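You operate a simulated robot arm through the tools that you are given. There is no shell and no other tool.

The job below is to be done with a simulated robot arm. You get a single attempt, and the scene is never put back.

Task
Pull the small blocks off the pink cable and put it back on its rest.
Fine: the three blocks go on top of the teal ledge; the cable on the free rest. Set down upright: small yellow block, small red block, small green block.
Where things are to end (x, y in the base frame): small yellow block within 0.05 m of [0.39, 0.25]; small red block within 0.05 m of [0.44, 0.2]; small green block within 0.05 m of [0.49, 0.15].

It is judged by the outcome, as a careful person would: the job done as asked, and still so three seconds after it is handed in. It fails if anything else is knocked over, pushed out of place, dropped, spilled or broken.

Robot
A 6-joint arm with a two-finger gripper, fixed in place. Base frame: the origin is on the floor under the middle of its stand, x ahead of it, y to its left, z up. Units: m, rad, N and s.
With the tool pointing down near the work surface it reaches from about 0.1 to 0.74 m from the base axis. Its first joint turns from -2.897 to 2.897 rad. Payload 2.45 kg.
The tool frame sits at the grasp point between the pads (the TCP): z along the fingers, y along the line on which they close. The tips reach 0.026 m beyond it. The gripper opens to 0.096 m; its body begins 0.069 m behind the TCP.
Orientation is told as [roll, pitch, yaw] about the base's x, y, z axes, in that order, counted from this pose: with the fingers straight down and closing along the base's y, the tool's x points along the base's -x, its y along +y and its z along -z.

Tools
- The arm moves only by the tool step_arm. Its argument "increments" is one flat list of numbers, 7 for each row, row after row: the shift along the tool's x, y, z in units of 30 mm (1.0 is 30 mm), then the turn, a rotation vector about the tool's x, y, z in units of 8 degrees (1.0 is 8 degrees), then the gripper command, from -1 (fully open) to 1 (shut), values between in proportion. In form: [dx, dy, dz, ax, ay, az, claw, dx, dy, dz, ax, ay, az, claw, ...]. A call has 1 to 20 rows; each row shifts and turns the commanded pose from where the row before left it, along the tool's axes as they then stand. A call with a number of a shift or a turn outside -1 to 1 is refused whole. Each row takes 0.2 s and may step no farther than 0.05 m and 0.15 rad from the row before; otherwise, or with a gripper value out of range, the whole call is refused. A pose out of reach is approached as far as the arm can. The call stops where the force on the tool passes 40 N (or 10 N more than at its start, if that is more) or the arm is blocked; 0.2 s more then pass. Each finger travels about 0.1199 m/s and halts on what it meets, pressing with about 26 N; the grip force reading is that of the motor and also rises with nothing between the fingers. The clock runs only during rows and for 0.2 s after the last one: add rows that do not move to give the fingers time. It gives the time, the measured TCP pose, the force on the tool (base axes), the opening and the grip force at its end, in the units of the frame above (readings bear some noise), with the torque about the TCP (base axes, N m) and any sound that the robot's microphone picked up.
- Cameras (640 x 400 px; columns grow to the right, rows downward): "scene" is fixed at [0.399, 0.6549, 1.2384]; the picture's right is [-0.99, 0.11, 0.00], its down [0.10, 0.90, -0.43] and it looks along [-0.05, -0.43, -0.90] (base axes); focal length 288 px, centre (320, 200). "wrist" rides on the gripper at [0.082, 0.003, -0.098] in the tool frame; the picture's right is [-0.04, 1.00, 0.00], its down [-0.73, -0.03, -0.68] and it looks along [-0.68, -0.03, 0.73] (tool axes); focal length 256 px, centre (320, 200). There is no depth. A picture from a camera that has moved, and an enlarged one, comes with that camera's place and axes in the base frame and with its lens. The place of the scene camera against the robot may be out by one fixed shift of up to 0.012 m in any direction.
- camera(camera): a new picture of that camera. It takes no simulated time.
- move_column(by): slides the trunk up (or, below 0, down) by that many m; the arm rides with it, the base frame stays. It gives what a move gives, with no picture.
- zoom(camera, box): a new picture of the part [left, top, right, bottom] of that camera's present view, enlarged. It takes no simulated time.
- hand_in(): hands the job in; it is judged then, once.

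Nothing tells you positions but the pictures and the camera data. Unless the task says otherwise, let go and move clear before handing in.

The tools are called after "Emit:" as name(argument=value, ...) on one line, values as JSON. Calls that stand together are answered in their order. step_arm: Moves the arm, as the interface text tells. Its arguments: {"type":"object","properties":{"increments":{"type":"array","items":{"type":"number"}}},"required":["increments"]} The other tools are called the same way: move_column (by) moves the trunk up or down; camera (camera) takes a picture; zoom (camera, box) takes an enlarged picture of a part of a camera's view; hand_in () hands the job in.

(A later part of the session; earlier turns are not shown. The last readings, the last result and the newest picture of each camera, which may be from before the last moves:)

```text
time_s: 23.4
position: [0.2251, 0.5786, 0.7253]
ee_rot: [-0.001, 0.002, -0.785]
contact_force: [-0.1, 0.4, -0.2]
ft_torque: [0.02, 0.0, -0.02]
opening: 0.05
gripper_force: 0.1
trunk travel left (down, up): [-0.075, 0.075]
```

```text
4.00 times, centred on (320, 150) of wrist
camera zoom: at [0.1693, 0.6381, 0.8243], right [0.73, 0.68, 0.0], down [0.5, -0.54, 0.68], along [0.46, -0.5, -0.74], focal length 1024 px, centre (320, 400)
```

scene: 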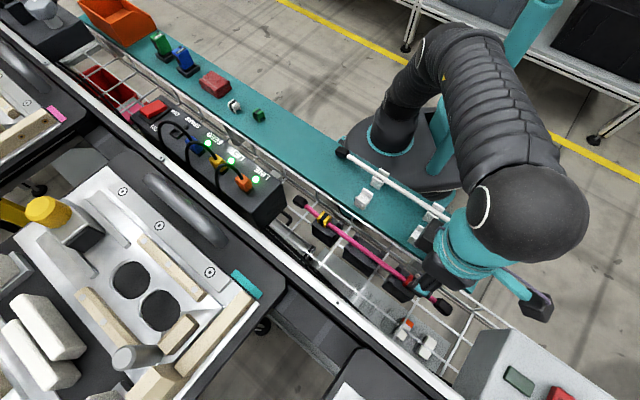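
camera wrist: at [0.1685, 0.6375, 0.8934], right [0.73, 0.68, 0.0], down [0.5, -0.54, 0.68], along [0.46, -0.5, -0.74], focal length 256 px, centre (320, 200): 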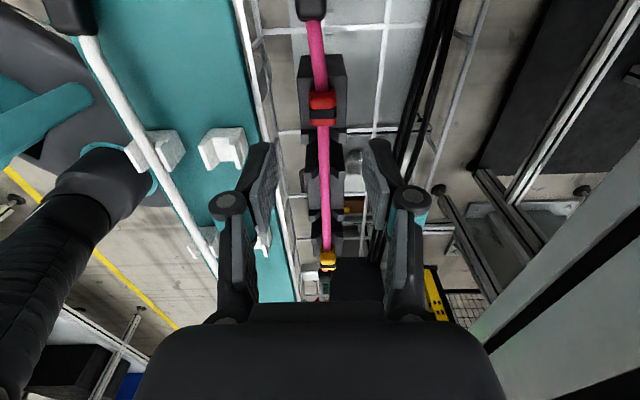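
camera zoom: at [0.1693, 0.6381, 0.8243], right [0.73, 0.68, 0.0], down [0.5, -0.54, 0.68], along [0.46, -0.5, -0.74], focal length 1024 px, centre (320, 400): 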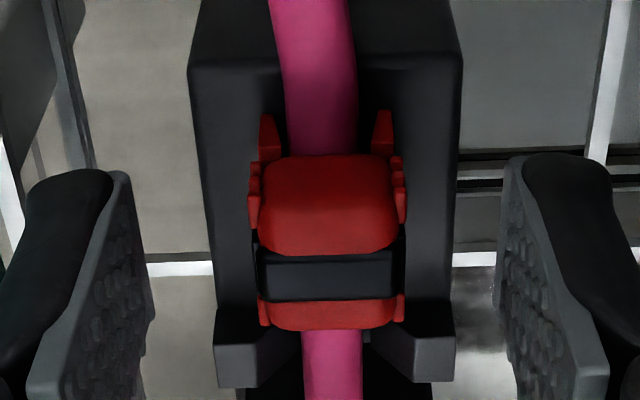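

Emit:
step_arm(increments=[0, 0.03, 0.2, 0, 0, 0, -0.04, 0, 0, 0.17, 0, 0, 0, -0.04, 0, 0, 0, 0, 0, 0, 0.3, 0, 0, 0, 0, 0, 0, 1, 0, 0, 0, 0, 0, 0, 1, 0, 0, 0, 0, 0, 0, 1])

Emit:
zoom(camera="wrist", box=[240, 100, 400, 200])

```text
time_s: 24.8
position: [0.2263, 0.5789, 0.7135]
ee_rot: [0.001, 0.001, -0.784]
contact_force: [5.3, 10.5, 3.0]
ft_torque: [0.21, -0.13, -0.03]
opening: 0.0175
gripper_force: 26.2
trunk travel left (down, up): [-0.075, 0.075]
```

```text
4.00 times, centred on (320, 150) of wrist
camera zoom: at [0.17, 0.639, 0.8137], right [0.73, 0.68, 0.0], down [0.5, -0.54, 0.68], along [0.46, -0.5, -0.74], focal length 1024 px, centre (320, 400)
```

zoom: 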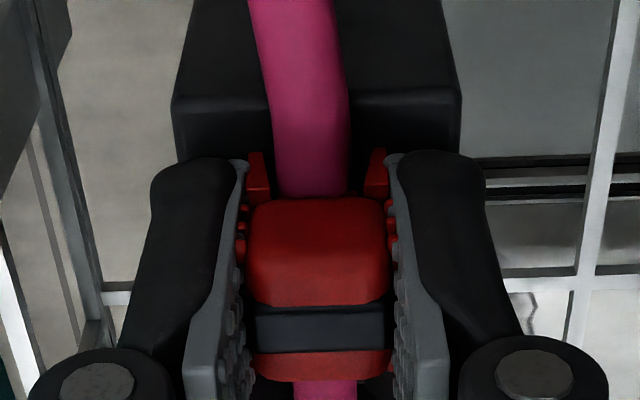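

Emit:
step_arm(increments=[0, 0, -0.1, 0, 0, 0, 1, 0, 0, -0.1, 0, 0, 0, 1])

Emit:
zoom(camera="wrist", box=[240, 100, 400, 200])

Emit:
zoom(camera="scene", box=[270, 180, 470, 320])

```text
time_s: 25.4
position: [0.2271, 0.5788, 0.7207]
ee_rot: [-0.003, 0.0, -0.785]
contact_force: [-0.2, 0.3, 0.3]
ft_torque: [-0.04, 0.0, -0.02]
opening: 0.0176
gripper_force: 26.0
trunk travel left (down, up): [-0.075, 0.075]
```

```text
4.00 times, centred on (320, 150) of wrist
camera zoom: at [0.1698, 0.6388, 0.8189], right [0.73, 0.68, 0.0], down [0.5, -0.54, 0.68], along [0.46, -0.5, -0.73], focal length 1024 px, centre (320, 400)
```

zoom: 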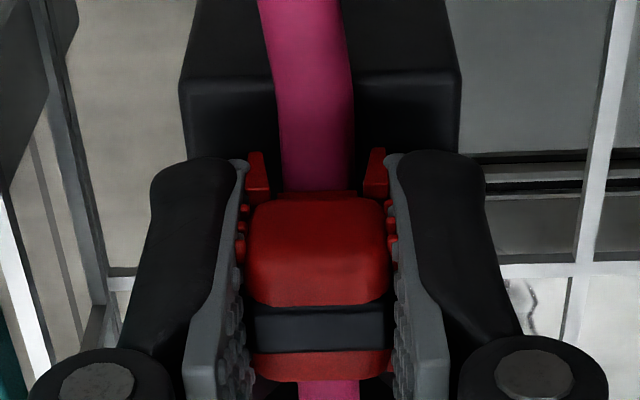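

```text
2.86 times, centred on (370, 250) of scene
camera zoom: at [0.399, 0.6549, 1.2384], right [-0.99, 0.11, 0.0], down [0.1, 0.9, -0.43], along [-0.05, -0.43, -0.9], focal length 822 px, centre (177, 57)
```

zoom: 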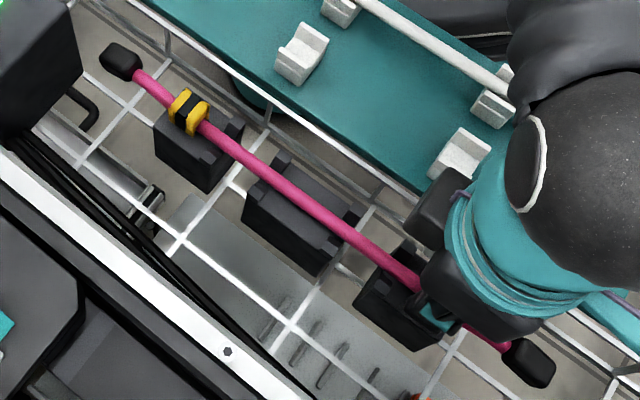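

Emit:
step_arm(increments=[0, 0, -0.15, 0, 0, 0, 1, 0, 0, -0.15, 0, 0, 0, 1, 0, 0, -0.2, 0, 0, 0, 1])

Emit:
zoom(camera="scene", box=[270, 180, 470, 320])

```text
time_s: 26.2
position: [0.2279, 0.5807, 0.7347]
ee_rot: [-0.001, 0.001, -0.784]
contact_force: [0.2, 0.3, 0.0]
ft_torque: [-0.01, -0.02, 0.0]
opening: 0.0178
gripper_force: 25.4
trunk travel left (down, up): [-0.075, 0.075]
```

```text
2.86 times, centred on (370, 250) of scene
camera zoom: at [0.399, 0.6549, 1.2384], right [-0.99, 0.11, 0.0], down [0.1, 0.9, -0.43], along [-0.05, -0.43, -0.9], focal length 822 px, centre (177, 57)
```

zoom: 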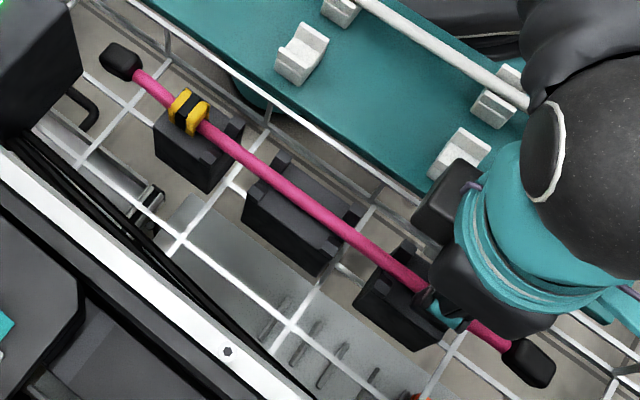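

Emit:
step_arm(increments=[0, 0, -1, 0, 0, 0, 1, 0, 0, -1, 0, 0, 0, 1, -0.924, -0.489, 0, 0, 0, 0, 1, -0.924, -0.489, 0, 0, 0, 0, 1, -0.924, -0.489, 0, 0, 0, 0, 1, -0.924, -0.489, 0, 0, 0, 0, 1, -0.924, -0.489, 0, 0, 0, 0, 1, -0.924, -0.489, 0, 0, 0, 0, 1, -0.924, -0.489, 0, 0, 0, 0, 1, -0.924, -0.489, 0, 0, 0, 0, 1, -0.924, 0, 0, 0, 0, 0, 1, -0.924, 0, 0, 0, 0, 0, 1, -0.924, 0, 0, 0, 0, 0, 1, -0.924, 0, 0, 0, 0, 0, 1, -0.924, 0, 0, 0, 0, 0, 1, -0.924, 0, 0, 0, 0, 0, 1, -0.924, 0, 0, 0, 0, 0, 1, 0, 0, 0, 0, 0, 0, 1])

Emit:
zoom(camera="wrist", box=[160, 60, 480, 260])

Emit:
zoom(camera="scene", box=[210, 60, 370, 170])

```text
time_s: 30.0
position: [0.4369, 0.2013, 0.7927]
ee_rot: [0.0, 0.002, -0.786]
contact_force: [0.1, -0.8, -0.5]
ft_torque: [0.0, 0.03, 0.05]
opening: 0.0178
gripper_force: 26.3
trunk travel left (down, up): [-0.075, 0.075]
```

```text
2.00 times, centred on (320, 160) of wrist
camera zoom: at [0.3801, 0.2603, 0.8927], right [0.73, 0.68, 0.0], down [0.5, -0.54, 0.68], along [0.46, -0.5, -0.74], focal length 512 px, centre (320, 280)
```

zoom: 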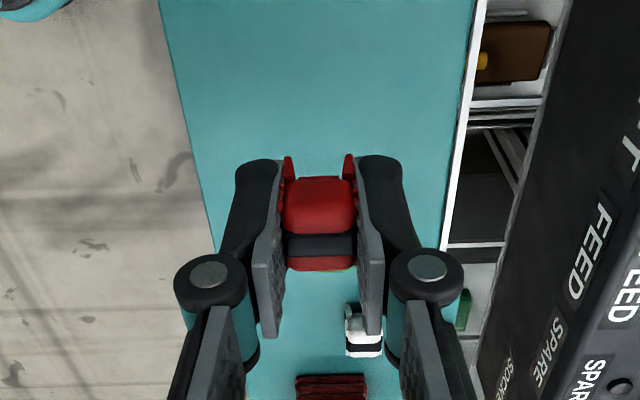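

```text
3.64 times, centred on (290, 115) of scene
camera zoom: at [0.399, 0.6549, 1.2384], right [-0.99, 0.11, 0.0], down [0.1, 0.9, -0.43], along [-0.05, -0.43, -0.9], focal length 1046 px, centre (429, 509)
```

zoom: 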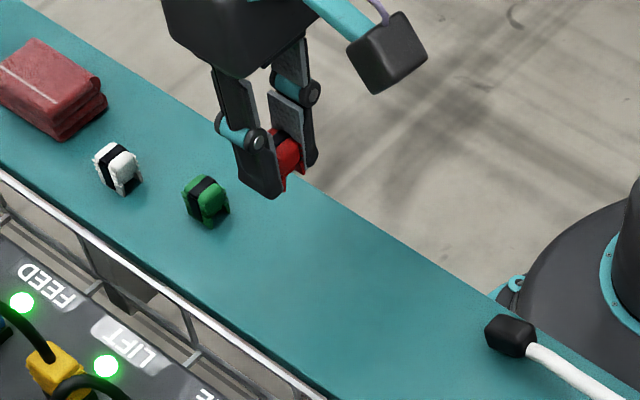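

Emit:
step_arm(increments=[0, 0, 0.9, 0, 0, 0, 1, 0, 0, 0.9, 0, 0, 0, 1, 0, 0, 0.5, 0, 0, 0, 1, 0, 0, 0.15, 0, 0, 0, 1, 0, 0, 0.1, 0, 0, 0, 1])

Emit:
zoom(camera="scene", box=[240, 90, 320, 150])

```text
time_s: 31.2
position: [0.4382, 0.2022, 0.7178]
ee_rot: [0.001, 0.002, -0.785]
contact_force: [-0.2, 0.6, 0.2]
ft_torque: [0.01, 0.0, 0.0]
opening: 0.0177
gripper_force: 25.9
trunk travel left (down, up): [-0.075, 0.075]
```

```text
6.67 times, centred on (280, 120) of scene
camera zoom: at [0.399, 0.6549, 1.2384], right [-0.99, 0.11, 0.0], down [0.1, 0.9, -0.43], along [-0.05, -0.43, -0.9], focal length 1918 px, centre (587, 733)
```

zoom: 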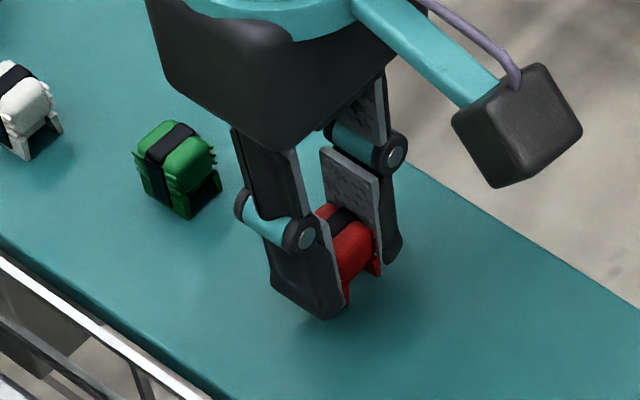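

Close to the surface. I'll descend in ~1 mm steps until light contact.

Emit:
step_arm(increments=[0, 0, 0.05, 0, 0, 0, 1, 0, 0, 0.05, 0, 0, 0, 1, 0, 0, 0.05, 0, 0, 0, 1, 0, 0, 0.03, 0, 0, 0, 1])

```text
time_s: 32.2
position: [0.4367, 0.2018, 0.7124]
ee_rot: [0.0, 0.001, -0.784]
contact_force: [0.2, 0.2, 0.0]
ft_torque: [0.04, 0.0, -0.01]
opening: 0.0176
gripper_force: 25.9
trunk travel left (down, up): [-0.075, 0.075]
```

Emit:
step_arm(increments=[0, 0, 0.03, 0, 0, 0, 1, 0, 0, 0.03, 0, 0, 0, 1, 0, 0, 0.03, 0, 0, 0, 1])

```text
time_s: 33.0
position: [0.4383, 0.202, 0.7102]
ee_rot: [0.0, 0.002, -0.785]
contact_force: [0.4, -0.4, -0.3]
ft_torque: [-0.03, 0.01, -0.01]
opening: 0.0175
gripper_force: 26.5
trunk travel left (down, up): [-0.075, 0.075]
```

Emit:
step_arm(increments=[0, 0, 0.03, 0, 0, 0, 1, 0, 0, 0.03, 0, 0, 0, 1])

Emit:
zoom(camera="scene", box=[250, 105, 310, 150])

```text
time_s: 33.6
position: [0.4372, 0.2014, 0.7072]
ee_rot: [0.001, 0.0, -0.785]
contact_force: [0.0, -0.3, 0.1]
ft_torque: [0.03, -0.01, 0.01]
opening: 0.0177
gripper_force: 25.8
trunk travel left (down, up): [-0.075, 0.075]
```

```text
8.89 times, centred on (280, 128) of scene
camera zoom: at [0.399, 0.6549, 1.2384], right [-0.99, 0.11, 0.0], down [0.1, 0.9, -0.43], along [-0.05, -0.43, -0.9], focal length 2558 px, centre (676, 844)
```

zoom: 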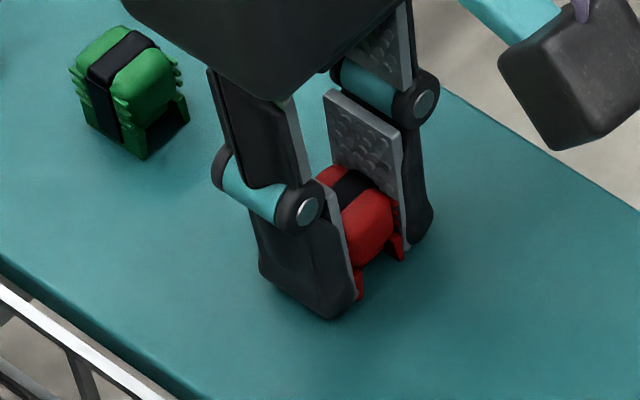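

Emit:
step_arm(increments=[0, 0, 0.03, 0, 0, 0, 1, 0, 0, 0, 0, 0, 0, 1])

```text
time_s: 34.2
position: [0.4381, 0.2027, 0.7078]
ee_rot: [0.0, 0.003, -0.787]
contact_force: [-0.9, -1.9, 7.8]
ft_torque: [-0.07, 0.02, 0.0]
opening: 0.0177
gripper_force: 26.0
trunk travel left (down, up): [-0.075, 0.075]
```

Light contact (8 N). Easing up half a millimetre and releasing.

Emit:
step_arm(increments=[0, 0, -0.015, 0, 0, 0, 1, 0, 0, 0, 0, 0, 0, 0.6, 0, 0, 0, 0, 0, 0, 0.5, 0, 0, 0, 0, 0, 0, 0.3, 0, 0, 0, 0, 0, 0, 0, 0, 0, 0, 0, 0, 0, 0])

Emit:
zoom(camera="scene", box=[250, 105, 310, 150])

Emit:
zoom(camera="wrist", box=[240, 110, 400, 210])

```text
time_s: 35.6
position: [0.4372, 0.2028, 0.7078]
ee_rot: [0.0, 0.0, -0.784]
contact_force: [-0.1, 0.2, 0.3]
ft_torque: [-0.02, 0.01, -0.01]
opening: 0.048
gripper_force: 0.0
trunk travel left (down, up): [-0.075, 0.075]
```

```text
8.89 times, centred on (280, 128) of scene
camera zoom: at [0.399, 0.6549, 1.2384], right [-0.99, 0.11, 0.0], down [0.1, 0.9, -0.43], along [-0.05, -0.43, -0.9], focal length 2558 px, centre (676, 844)
```

zoom: 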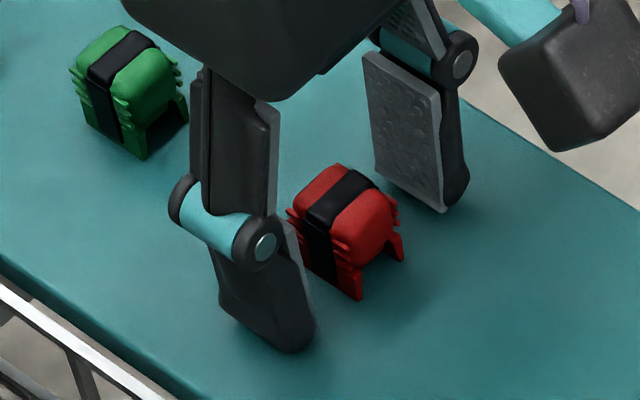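

```text
4.00 times, centred on (320, 160) of wrist
camera zoom: at [0.3808, 0.262, 0.807], right [0.73, 0.68, 0.0], down [0.5, -0.54, 0.68], along [0.46, -0.5, -0.74], focal length 1024 px, centre (320, 360)
```

zoom: 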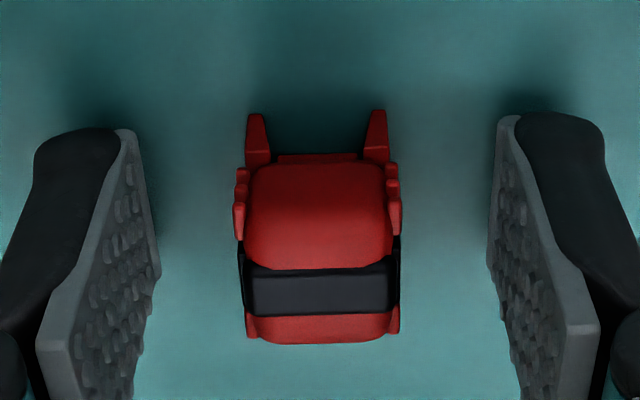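

Red stands upright. Rising and heading back for yellow, stopping short of it to inspect the clearance to the black control box.

Emit:
step_arm(increments=[0, 0, -0.9, 0, 0, 0, 0, 0, 0, -1, 0, 0, 0, 0, 0, 0, -1, 0, 0, 0, 0, 0.936, 0, 0, 0, 0, 0, 0, 0.936, 0, 0, 0, 0, 0, 0, 0.936, 0, 0, 0, 0, 0, 0, 0.936, 0, 0, 0, 0, 0, 0, 0.936, 0.636, 0, 0, 0, 0, 0, 0.936, 0.636, 0, 0, 0, 0, 0, 0.936, 0.636, 0, 0, 0, 0, 0, 0.936, 0.636, 0, 0, 0, 0, 0, 0.936, 0.636, 0, 0, 0, 0, 0, 0.936, 0.636, 0, 0, 0, 0, 0, 0, 0, 0, 0, 0, 0, 0])

Emit:
camera(camera="wrist")

Emit:
zoom(camera="wrist", box=[240, 80, 440, 205])

Emit:
zoom(camera="scene", box=[200, 120, 400, 260])

```text
time_s: 38.6
position: [0.3187, 0.4829, 0.7974]
ee_rot: [-0.001, 0.001, -0.785]
contact_force: [-0.6, 0.6, -0.6]
ft_torque: [0.0, 0.02, 0.01]
opening: 0.0481
gripper_force: 0.1
trunk travel left (down, up): [-0.075, 0.075]
```

```text
taken
camera wrist: at [0.2619, 0.5423, 0.8952], right [0.73, 0.68, 0.0], down [0.5, -0.54, 0.68], along [0.46, -0.5, -0.74], focal length 256 px, centre (320, 200)
```

wrist: 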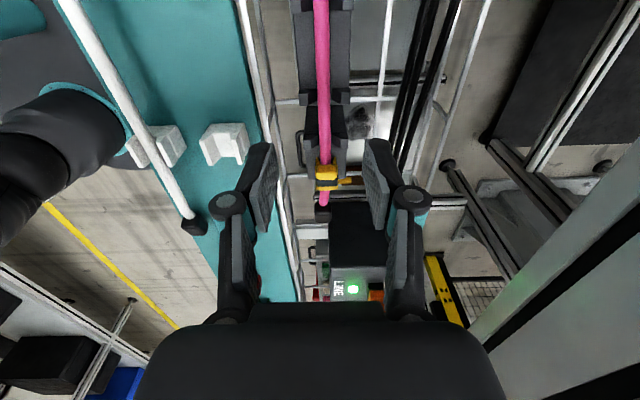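

```text
3.20 times, centred on (340, 142) of wrist
camera zoom: at [0.2619, 0.5423, 0.8952], right [0.73, 0.68, 0.0], down [0.5, -0.54, 0.68], along [0.46, -0.5, -0.74], focal length 819 px, centre (256, 384)
```

zoom: 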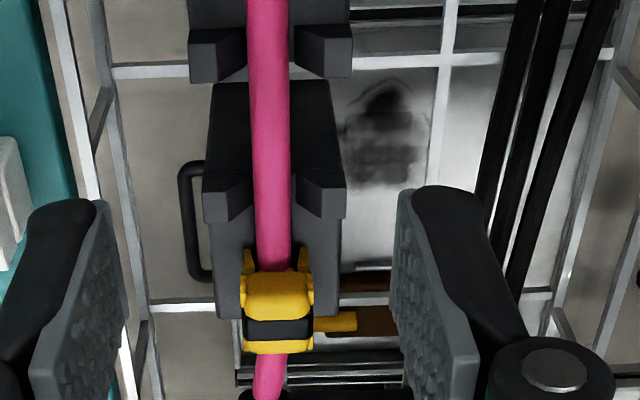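

```text
2.86 times, centred on (300, 190) of scene
camera zoom: at [0.399, 0.6549, 1.2384], right [-0.99, 0.11, 0.0], down [0.1, 0.9, -0.43], along [-0.05, -0.43, -0.9], focal length 822 px, centre (377, 229)
```

zoom: 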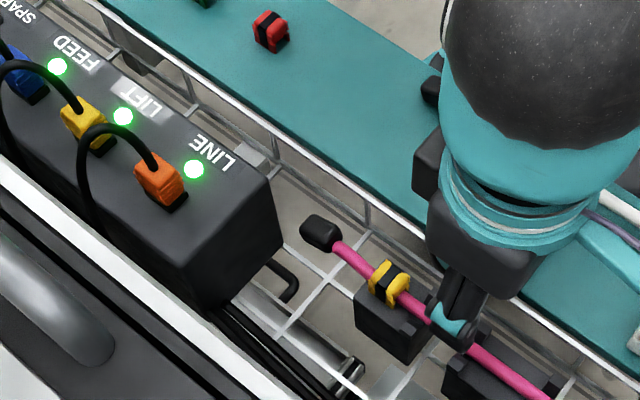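

Yellow is near (0.371, 0.432); the control box is ~10 cm beyond it and its top (~0.73) is below the gripper body, so there's room. Moving over yellow and lowering partway.

Emit:
step_arm(increments=[-0.82, 0.02, 0, 0, 0, 0, -0.04, -0.82, 0.02, 0, 0, 0, 0, -0.04, -0.82, 0.02, 0, 0, 0, 0, -0.04, 0, 0, 0.9, 0, 0, 0, -0.04, 0, 0, 0.9, 0, 0, 0, -0.04, 0, 0, 0.5, 0, 0, 0, -0.04, 0, 0, 0, 0, 0, 0, -0.04])

Emit:
zoom(camera="wrist", box=[240, 100, 400, 200])

Emit:
zoom(camera="scene", box=[220, 140, 400, 266])

```text
time_s: 40.2
position: [0.374, 0.4315, 0.726]
ee_rot: [-0.002, 0.002, -0.785]
contact_force: [0.0, 0.9, -0.1]
ft_torque: [-0.02, -0.04, -0.01]
opening: 0.0498
gripper_force: 0.0
trunk travel left (down, up): [-0.075, 0.075]
```

```text
4.00 times, centred on (320, 150) of wrist
camera zoom: at [0.3159, 0.4903, 0.8252], right [0.73, 0.68, 0.0], down [0.5, -0.54, 0.68], along [0.46, -0.5, -0.74], focal length 1024 px, centre (320, 400)
```

zoom: 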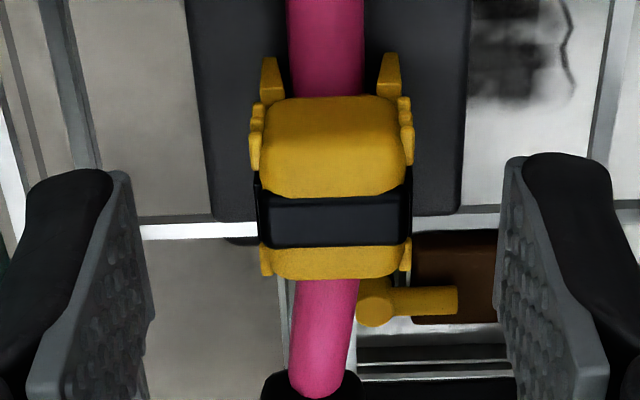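

```text
3.17 times, centred on (310, 203) of scene
camera zoom: at [0.399, 0.6549, 1.2384], right [-0.99, 0.11, 0.0], down [0.1, 0.9, -0.43], along [-0.05, -0.43, -0.9], focal length 914 px, centre (352, 190)
```

zoom: 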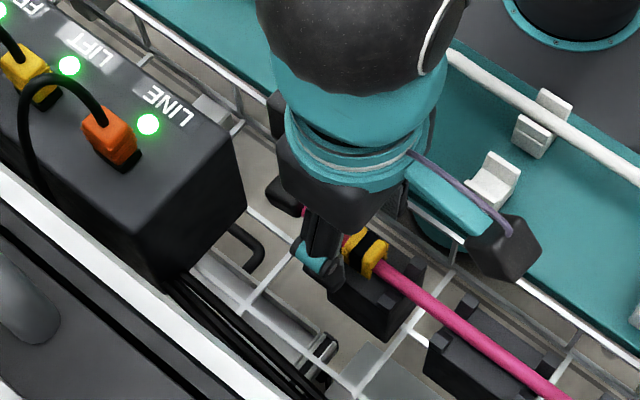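

Emit:
step_arm(increments=[0.17, 0.035, 0, 0, 0, 0, -0.04, 0, 0, 0.2, 0, 0, 0, -0.04, 0, 0, 0.2, 0, 0, 0, -0.04, 0, 0, 0, 0, 0, 0, 0.3, 0, 0, 0, 0, 0, 0, 1, 0, 0, 0, 0, 0, 0, 1, 0, 0, 0, 0, 0, 0, 1])

Emit:
zoom(camera="wrist", box=[240, 100, 400, 200])

```text
time_s: 41.8
position: [0.3702, 0.4355, 0.7149]
ee_rot: [0.002, 0.003, -0.785]
contact_force: [9.0, 10.8, 3.4]
ft_torque: [0.24, -0.2, -0.05]
opening: 0.0179
gripper_force: 25.8
trunk travel left (down, up): [-0.075, 0.075]
```

```text
4.00 times, centred on (320, 150) of wrist
camera zoom: at [0.3139, 0.495, 0.8138], right [0.73, 0.68, 0.0], down [0.5, -0.54, 0.68], along [0.46, -0.5, -0.74], focal length 1024 px, centre (320, 400)
```

zoom: 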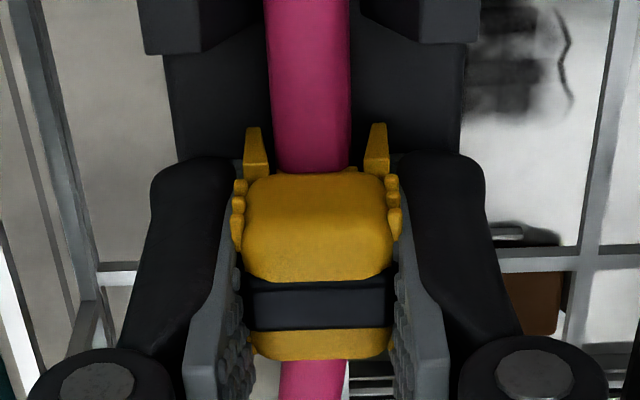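

Yellow is gripped and centered. Pulling up gently.

Emit:
step_arm(increments=[0, 0, -0.1, 0, 0, 0, 1, 0, 0, -0.1, 0, 0, 0, 1, 0, 0, -0.1, 0, 0, 0, 1])

Emit:
zoom(camera="scene", box=[270, 180, 470, 320])

Emit:
zoom(camera="wrist", box=[240, 100, 400, 200])

```text
time_s: 42.6
position: [0.3691, 0.4356, 0.7232]
ee_rot: [-0.003, 0.002, -0.786]
contact_force: [0.0, -0.3, -1.1]
ft_torque: [0.02, 0.0, 0.01]
opening: 0.0177
gripper_force: 26.3
trunk travel left (down, up): [-0.075, 0.075]
```

```text
2.86 times, centred on (370, 250) of scene
camera zoom: at [0.399, 0.6549, 1.2384], right [-0.99, 0.11, 0.0], down [0.1, 0.9, -0.43], along [-0.05, -0.43, -0.9], focal length 822 px, centre (177, 57)
```

zoom: 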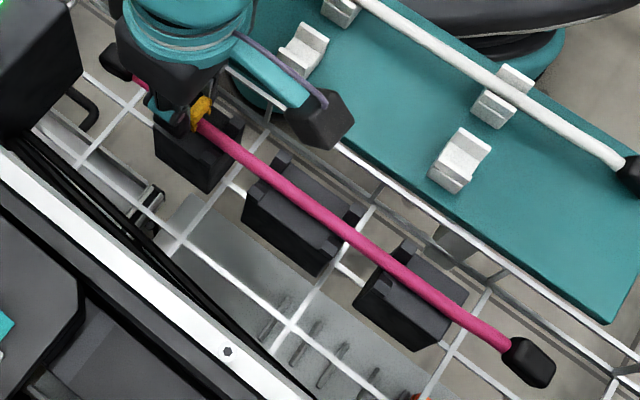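

```text
4.00 times, centred on (320, 150) of wrist
camera zoom: at [0.3132, 0.4951, 0.8224], right [0.73, 0.68, 0.0], down [0.5, -0.54, 0.68], along [0.46, -0.5, -0.74], focal length 1024 px, centre (320, 400)
```

zoom: 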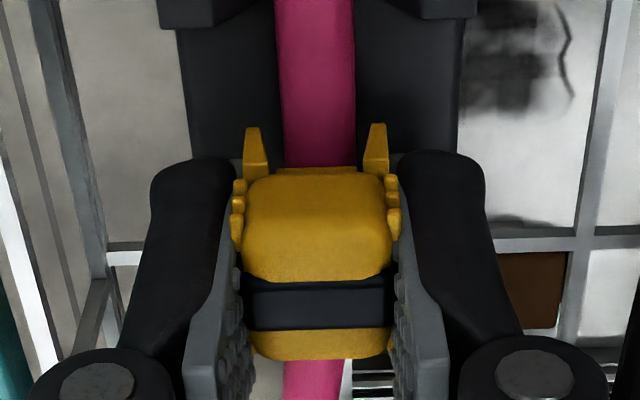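

Emit:
step_arm(increments=[0, 0, -0.3, 0, 0, 0, 1, 0, 0, -0.7, 0, 0, 0, 1, 0, 0, -0.8, 0, 0, 0, 1, 0, 0, -0.76, 0, 0, 0, 1, -0.6, -0.7, 0, 0, 0, 0, 1, -0.8, -0.7, 0, 0, 0, 0, 1, -0.86, -0.7, 0, 0, 0, 0, 1, -0.86, -0.7, 0, 0, 0, 0, 1, -0.86, -0.6, 0, 0, 0, 0, 1, -0.86, -0.49, 0, 0, 0, 0, 1, 0, 0, 0, 0, 0, 0, 1])

Emit:
camera(camera="scene")

Emit:
zoom(camera="wrist", box=[160, 60, 480, 260])

```text
time_s: 45.0
position: [0.3886, 0.2502, 0.8]
ee_rot: [-0.001, 0.002, -0.785]
contact_force: [0.1, 0.7, 0.6]
ft_torque: [0.02, 0.0, 0.03]
opening: 0.0176
gripper_force: 26.4
trunk travel left (down, up): [-0.075, 0.075]
```

```text
taken
```

scene: 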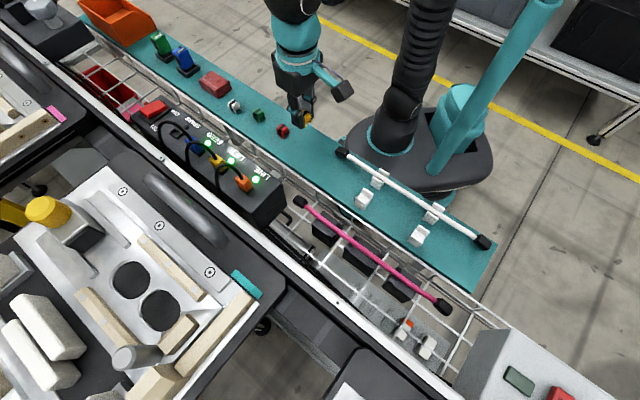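

```text
2.00 times, centred on (320, 160) of wrist
camera zoom: at [0.3327, 0.3096, 0.8997], right [0.73, 0.68, 0.0], down [0.5, -0.54, 0.68], along [0.46, -0.5, -0.74], focal length 512 px, centre (320, 280)
```

zoom: 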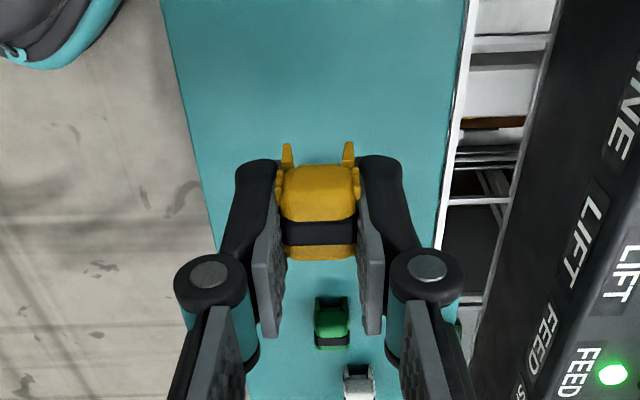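

Emit:
step_arm(increments=[0, 0, 0.9, 0, 0, 0, 1, 0, 0, 0.9, 0, 0, 0, 1, 0, 0, 0.6, 0, 0, 0, 1, 0, 0, 0.2, 0, 0, 0, 1, 0, 0, 0.2, 0, 0, 0, 1, 0, 0, 0.05, 0, 0, 0, 1, 0, 0, 0.04, 0, 0, 0, 1])

Emit:
zoom(camera="scene", box=[265, 105, 355, 170])

```text
time_s: 46.6
position: [0.3897, 0.2496, 0.714]
ee_rot: [-0.001, 0.001, -0.784]
contact_force: [0.1, 0.1, 0.1]
ft_torque: [-0.01, 0.03, 0.01]
opening: 0.0178
gripper_force: 26.1
trunk travel left (down, up): [-0.075, 0.075]
```

```text
6.15 times, centred on (310, 138) of scene
camera zoom: at [0.399, 0.6549, 1.2384], right [-0.99, 0.11, 0.0], down [0.1, 0.9, -0.43], along [-0.05, -0.43, -0.9], focal length 1771 px, centre (382, 585)
```

zoom: 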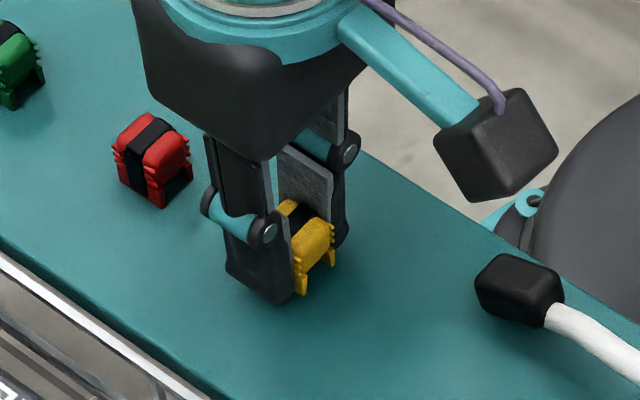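

Emit:
step_arm(increments=[0, 0, 0.03, 0, 0, 0, 1, 0, 0, 0.03, 0, 0, 0, 1, 0, 0, 0.03, 0, 0, 0, 1])

```text
time_s: 47.4
position: [0.3892, 0.2515, 0.7108]
ee_rot: [0.001, 0.002, -0.784]
contact_force: [0.3, -0.1, -0.5]
ft_torque: [-0.01, 0.0, 0.0]
opening: 0.0177
gripper_force: 25.5
trunk travel left (down, up): [-0.075, 0.075]
```

Emit:
step_arm(increments=[0, 0, 0.03, 0, 0, 0, 1, 0, 0, 0.03, 0, 0, 0, 1])

```text
time_s: 48.0
position: [0.3896, 0.2498, 0.7092]
ee_rot: [0.0, 0.001, -0.786]
contact_force: [0.7, 0.2, 0.2]
ft_torque: [0.01, -0.01, -0.01]
opening: 0.0175
gripper_force: 26.0
trunk travel left (down, up): [-0.075, 0.075]
```

Emit:
step_arm(increments=[0, 0, 0.03, 0, 0, 0, 1, 0, 0, 0, 0, 0, 0, 1])

```text
time_s: 48.6
position: [0.3918, 0.2502, 0.7093]
ee_rot: [-0.001, 0.002, -0.784]
contact_force: [-0.2, 0.1, -0.9]
ft_torque: [0.02, -0.03, -0.01]
opening: 0.0176
gripper_force: 26.3
trunk travel left (down, up): [-0.075, 0.075]
```

Emit:
step_arm(increments=[0, 0, 0.03, 0, 0, 0, 1, 0, 0, 0, 0, 0, 0, 1])

```text
time_s: 49.2
position: [0.3903, 0.2511, 0.7086]
ee_rot: [0.002, 0.0, -0.785]
contact_force: [0.3, -0.9, 8.0]
ft_torque: [-0.02, 0.0, -0.01]
opening: 0.0177
gripper_force: 25.8
trunk travel left (down, up): [-0.075, 0.075]
```

Light contact with the ledge; easing off and releasing yellow.

Emit:
step_arm(increments=[0, 0, -0.015, 0, 0, 0, 1, 0, 0, 0, 0, 0, 0, 0.6, 0, 0, 0, 0, 0, 0, 0.5, 0, 0, 0, 0, 0, 0, 0.3, 0, 0, 0, 0, 0, 0, 0, 0, 0, 0, 0, 0, 0, 0])

Emit:
zoom(camera="scene", box=[265, 105, 355, 170])

Emit:
zoom(camera="wrist", box=[240, 110, 400, 210])

```text
time_s: 50.6
position: [0.3901, 0.2492, 0.7086]
ee_rot: [0.0, 0.002, -0.785]
contact_force: [-0.3, 0.5, -0.4]
ft_torque: [0.0, 0.01, -0.02]
opening: 0.0479
gripper_force: 0.0
trunk travel left (down, up): [-0.075, 0.075]
```

```text
6.15 times, centred on (310, 138) of scene
camera zoom: at [0.399, 0.6549, 1.2384], right [-0.99, 0.11, 0.0], down [0.1, 0.9, -0.43], along [-0.05, -0.43, -0.9], focal length 1771 px, centre (382, 585)
```

zoom: 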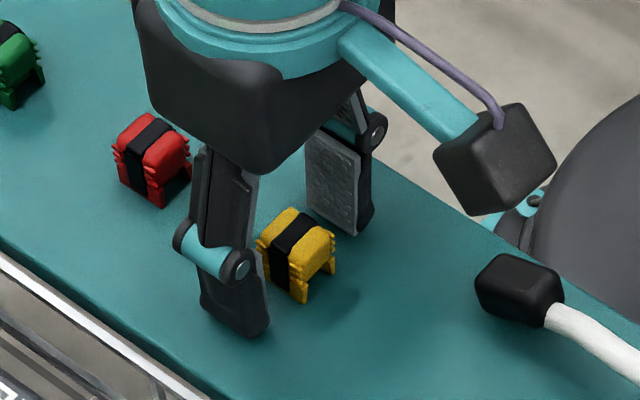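

```text
4.00 times, centred on (320, 160) of wrist
camera zoom: at [0.3332, 0.31, 0.8069], right [0.73, 0.68, 0.0], down [0.5, -0.54, 0.68], along [0.46, -0.5, -0.74], focal length 1024 px, centre (320, 360)
```

zoom: 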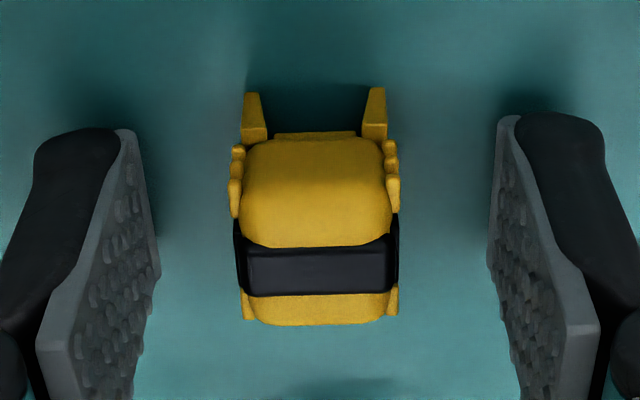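

All three blocks now stand upright on the ledge. Next is the cable; I'll rise and inspect the free rest pair to measure their position and height.

Emit:
step_arm(increments=[0, 0, -0.9, 0, 0, 0, 0, 0, 0, -1, 0, 0, 0, 0, 0, 0, -1, 0, 0, 0, 0, 0.916, 0.11, 0, 0, 0, 0, 0, 0.916, 0.11, 0, 0, 0, 0, 0, 0.916, 0.11, 0, 0, 0, 0, 0, 0.916, 0.11, 0, 0, 0, 0, 0, 0.916, 0.11, 0, 0, 0, 0, 0, 0.916, 0.11, 0, 0, 0, 0, 0, 0.916, 0.11, 0, 0, 0, 0, 0, 0.916, 0.11, 0, 0, 0, 0, 0, 0.916, 0.11, 0, 0, 0, 0, 0, 0.916, 0.11, 0, 0, 0, 0, 0, 0, 0, 0, 0, 0, 0, 0])

Emit:
camera(camera="wrist")

Emit:
zoom(camera="wrist", box=[200, 80, 440, 230])

Emit:
camera(camera="scene")

```text
time_s: 53.6
position: [0.2187, 0.469, 0.7959]
ee_rot: [0.0, 0.003, -0.786]
contact_force: [-0.3, -0.5, 0.5]
ft_torque: [-0.01, -0.01, 0.01]
opening: 0.048
gripper_force: 0.0
trunk travel left (down, up): [-0.075, 0.075]
```

```text
taken
camera wrist: at [0.1632, 0.5292, 0.8952], right [0.73, 0.68, 0.0], down [0.5, -0.54, 0.68], along [0.46, -0.5, -0.74], focal length 256 px, centre (320, 200)
```

wrist: 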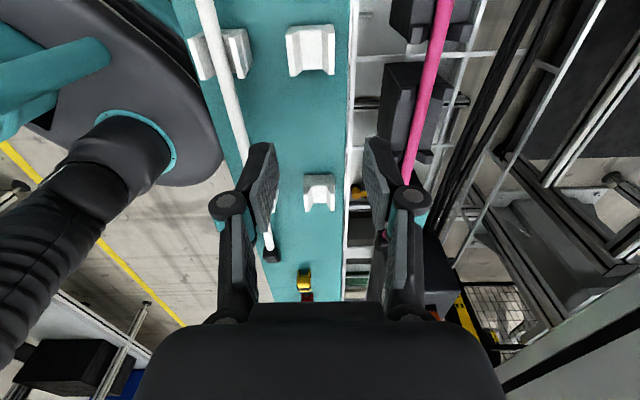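

```text
2.67 times, centred on (320, 155) of wrist
camera zoom: at [0.1632, 0.5292, 0.8952], right [0.73, 0.68, 0.0], down [0.5, -0.54, 0.68], along [0.46, -0.5, -0.74], focal length 683 px, centre (320, 320)
```

zoom: 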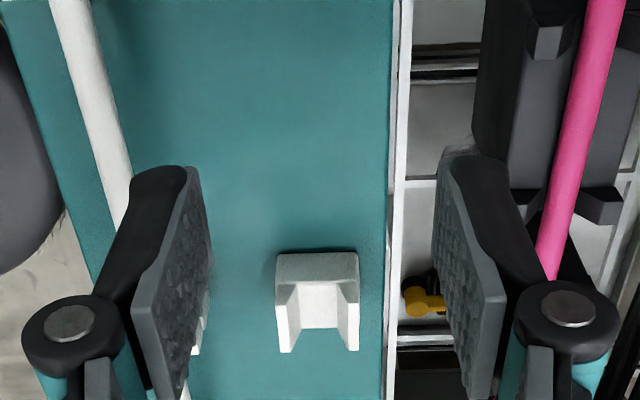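

```text
taken
```

scene: 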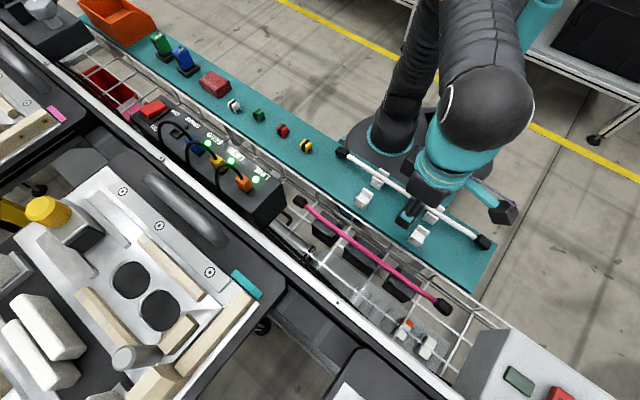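

Emit:
zoom(camera="wrist", box=[290, 160, 350, 220])

Emit:
zoom(camera="wrist", box=[180, 0, 360, 110])

Emit:
zoom(camera="scene", box=[340, 150, 460, 260])

```text
6.67 times, centred on (320, 190) of wrist
camera zoom: at [0.1632, 0.5292, 0.8952], right [0.73, 0.68, 0.0], down [0.5, -0.54, 0.68], along [0.46, -0.5, -0.74], focal length 1707 px, centre (320, 267)
```

zoom: 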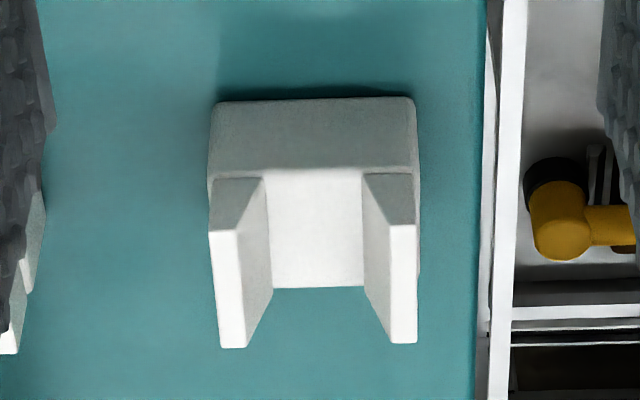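

```text
3.56 times, centred on (270, 55) of wrist
camera zoom: at [0.1632, 0.5292, 0.8952], right [0.73, 0.68, 0.0], down [0.5, -0.54, 0.68], along [0.46, -0.5, -0.74], focal length 910 px, centre (498, 716)
```

zoom: 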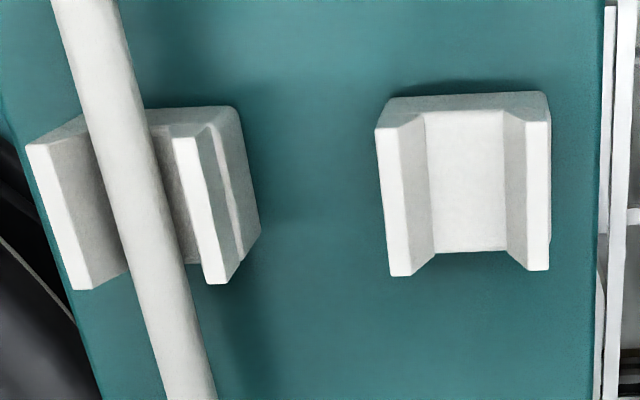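

```text
3.64 times, centred on (400, 205) of scene
camera zoom: at [0.399, 0.6549, 1.2384], right [-0.99, 0.11, 0.0], down [0.1, 0.9, -0.43], along [-0.05, -0.43, -0.9], focal length 1046 px, centre (29, 182)
```

zoom: 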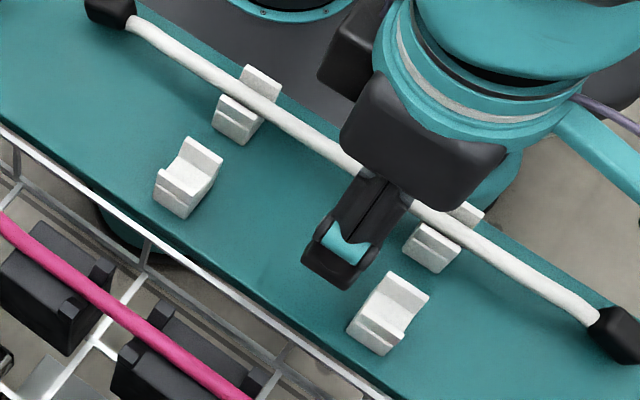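

The free rest saddles are at about (0.287, 0.393) and (0.189, 0.491), tapered U‑channels with floor ≈0.689, aligned with my tool yaw. Now I'll go over the middle of the pink cable (≈(0.295, 0.509)) to grasp it at its center.

Emit:
step_arm(increments=[-0.275, 0.91, 0, 0, 0, 0, -0.04, -0.275, 0.91, 0, 0, 0, 0, -0.04, -0.275, 0.91, 0, 0, 0, 0, -0.04, 0, 0, 0.9, 0, 0, 0, -0.04, 0, 0, 0.9, 0, 0, 0, -0.04, 0, 0, 0, 0, 0, 0, -0.04])

Emit:
camera(camera="wrist")

Emit:
zoom(camera="wrist", box=[240, 80, 400, 180])

```text
time_s: 55.0
position: [0.2946, 0.5079, 0.7421]
ee_rot: [0.0, 0.001, -0.786]
contact_force: [-0.3, 0.0, 0.1]
ft_torque: [-0.01, -0.01, 0.04]
opening: 0.05
gripper_force: 0.1
trunk travel left (down, up): [-0.075, 0.075]
```

```text
taken
camera wrist: at [0.2381, 0.5688, 0.84], right [0.73, 0.68, 0.0], down [0.5, -0.54, 0.68], along [0.46, -0.5, -0.74], focal length 256 px, centre (320, 200)
```

wrist: 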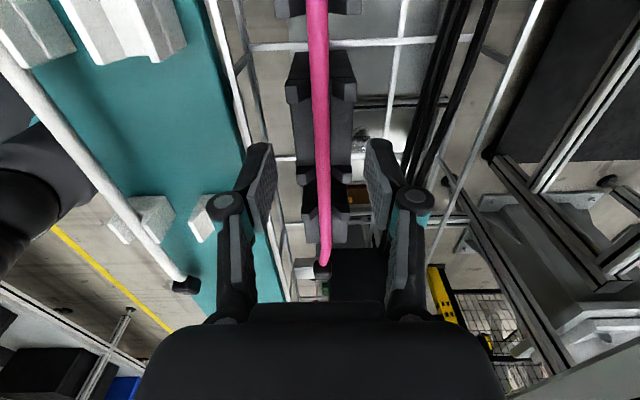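

```text
4.00 times, centred on (320, 130) of wrist
camera zoom: at [0.2381, 0.5688, 0.84], right [0.73, 0.68, 0.0], down [0.5, -0.54, 0.68], along [0.46, -0.5, -0.74], focal length 1024 px, centre (320, 480)
```

zoom: 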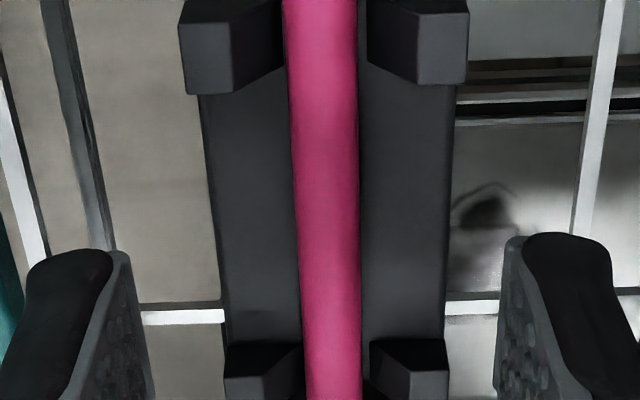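

Emit:
step_arm(increments=[0.07, 0.02, 0.4, 0, 0, 0, -0.04, 0, 0, 0.4, 0, 0, 0, -0.04, 0, 0, 0.37, 0, 0, 0, -0.04, 0, 0, 0, 0, 0, 0, -0.04])

Emit:
zoom(camera="wrist", box=[240, 80, 400, 180])

Emit:
zoom(camera="scene", box=[280, 180, 460, 320])

```text
time_s: 56.0
position: [0.2936, 0.5115, 0.7053]
ee_rot: [-0.001, 0.002, -0.786]
contact_force: [-0.2, -0.1, 0.9]
ft_torque: [0.04, -0.01, 0.0]
opening: 0.0499
gripper_force: 0.1
trunk travel left (down, up): [-0.075, 0.075]
```

```text
4.00 times, centred on (320, 130) of wrist
camera zoom: at [0.2364, 0.5713, 0.8041], right [0.73, 0.68, 0.0], down [0.5, -0.54, 0.68], along [0.46, -0.5, -0.74], focal length 1024 px, centre (320, 480)
```

zoom: 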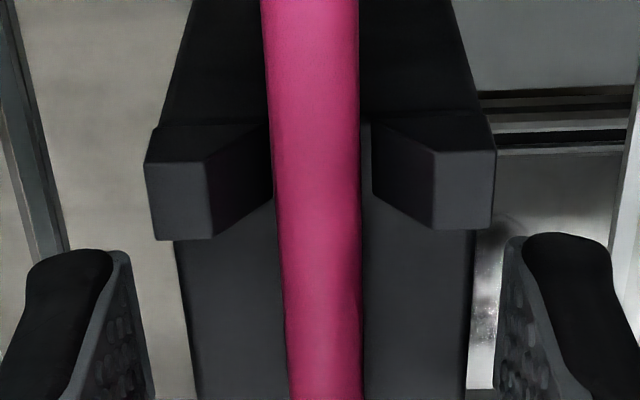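

```text
2.86 times, centred on (370, 250) of scene
camera zoom: at [0.399, 0.6549, 1.2384], right [-0.99, 0.11, 0.0], down [0.1, 0.9, -0.43], along [-0.05, -0.43, -0.9], focal length 822 px, centre (177, 57)
```

zoom: 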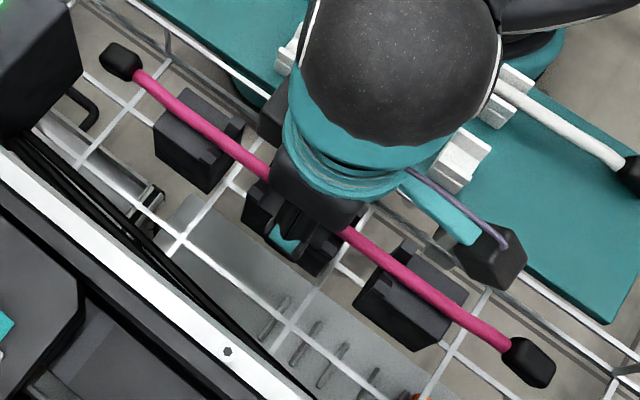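

Emit:
step_arm(increments=[0, 0, 0, 0, 0, 0, 0.3, 0, 0, 0, 0, 0, 0, 0.55, 0, 0, 0, 0, 0, 0, 0.55])

Emit:
zoom(camera="wrist", box=[240, 80, 400, 180])

```text
time_s: 56.8
position: [0.2939, 0.5123, 0.7052]
ee_rot: [0.001, 0.001, -0.786]
contact_force: [9.9, 13.6, 3.6]
ft_torque: [0.77, -0.72, 0.14]
opening: 0.0393
gripper_force: 44.8
trunk travel left (down, up): [-0.075, 0.075]
```

```text
4.00 times, centred on (320, 130) of wrist
camera zoom: at [0.2371, 0.5719, 0.8044], right [0.73, 0.68, 0.0], down [0.5, -0.54, 0.68], along [0.46, -0.5, -0.74], focal length 1024 px, centre (320, 480)
```

zoom: 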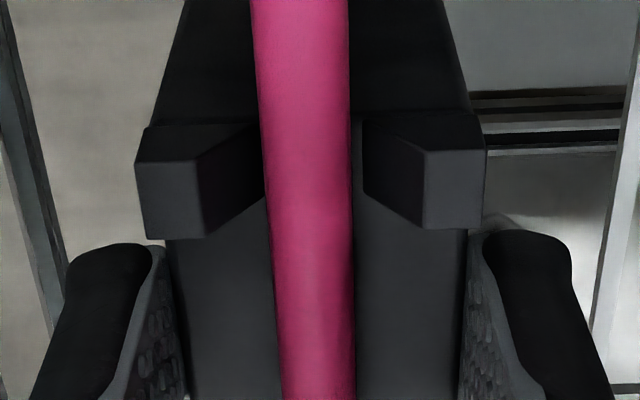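

The fingertips met the sides of the holder body (its top is a bit higher than I estimated). I'll open, rise ~9 mm, and close again above the holder top.

Emit:
step_arm(increments=[0, 0, 0, 0, 0, 0, 0.0, 0, 0, 0, 0, 0, 0, -0.04, 0, 0, -0.15, 0, 0, 0, -0.04, 0, 0, -0.15, 0, 0, 0, -0.04, 0, 0, 0, 0, 0, 0, -0.04])

Emit:
camera(camera="wrist")

Emit:
zoom(camera="scene", box=[280, 180, 460, 320])

```text
time_s: 58.0
position: [0.2915, 0.5119, 0.714]
ee_rot: [0.0, 0.002, -0.786]
contact_force: [0.9, 0.3, 0.1]
ft_torque: [-0.03, 0.0, -0.03]
opening: 0.0503
gripper_force: 0.1
trunk travel left (down, up): [-0.075, 0.075]
```

```text
taken
camera wrist: at [0.2365, 0.5707, 0.8137], right [0.73, 0.68, 0.0], down [0.5, -0.54, 0.68], along [0.46, -0.5, -0.74], focal length 256 px, centre (320, 200)
```

wrist: 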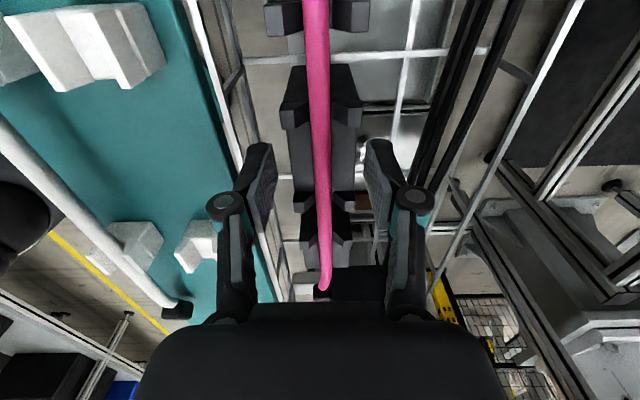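

```text
2.86 times, centred on (370, 250) of scene
camera zoom: at [0.399, 0.6549, 1.2384], right [-0.99, 0.11, 0.0], down [0.1, 0.9, -0.43], along [-0.05, -0.43, -0.9], focal length 822 px, centre (177, 57)
```

zoom: 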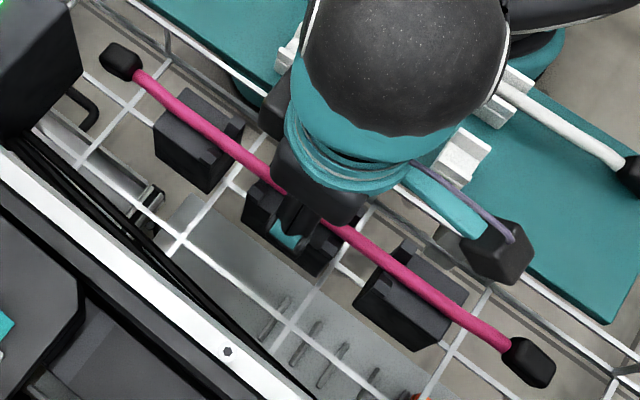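

Emit:
step_arm(increments=[0, 0, 0, 0, 0, 0, 0.3, 0, 0, 0, 0, 0, 0, 0.6, 0, 0, 0, 0, 0, 0, 0.6])

Emit:
zoom(camera="wrist", box=[240, 80, 400, 180])

```text
time_s: 58.8
position: [0.2931, 0.5112, 0.7157]
ee_rot: [0.0, 0.002, -0.787]
contact_force: [-0.2, -0.2, 1.3]
ft_torque: [0.04, 0.03, 0.0]
opening: 0.0191
gripper_force: 0.1
trunk travel left (down, up): [-0.075, 0.075]
```

```text
4.00 times, centred on (320, 130) of wrist
camera zoom: at [0.2365, 0.5707, 0.8136], right [0.73, 0.68, 0.0], down [0.5, -0.54, 0.68], along [0.46, -0.5, -0.74], focal length 1024 px, centre (320, 480)
```

zoom: 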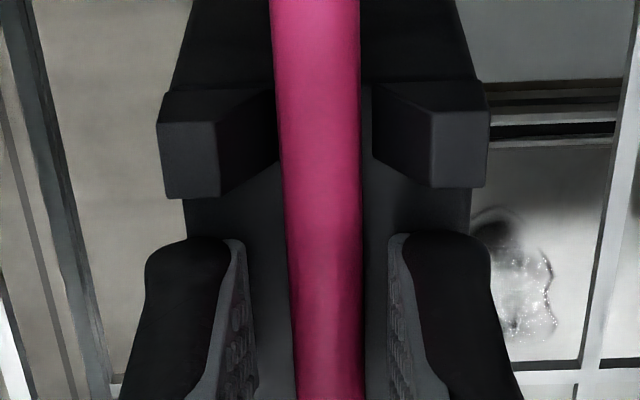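

Emit:
step_arm(increments=[0, 0.03, 0, 0, 0, 0, 0.7, 0, 0, 0, 0, 0, 0, 1, 0, 0, 0, 0, 0, 0, 1, 0, 0, 0, 0, 0, 0, 1])

Emit:
zoom(camera="wrist", box=[240, 80, 400, 180])

```text
time_s: 59.8
position: [0.2938, 0.5115, 0.715]
ee_rot: [0.0, 0.0, -0.785]
contact_force: [0.5, 0.6, 0.1]
ft_torque: [-0.03, -0.02, -0.04]
opening: 0.0092
gripper_force: 26.1
trunk travel left (down, up): [-0.075, 0.075]
```

```text
4.00 times, centred on (320, 130) of wrist
camera zoom: at [0.237, 0.5709, 0.8138], right [0.73, 0.68, 0.0], down [0.5, -0.54, 0.68], along [0.46, -0.5, -0.74], focal length 1024 px, centre (320, 480)
```

zoom: 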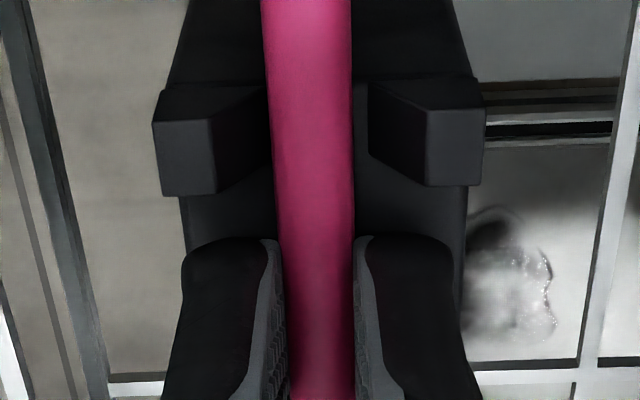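

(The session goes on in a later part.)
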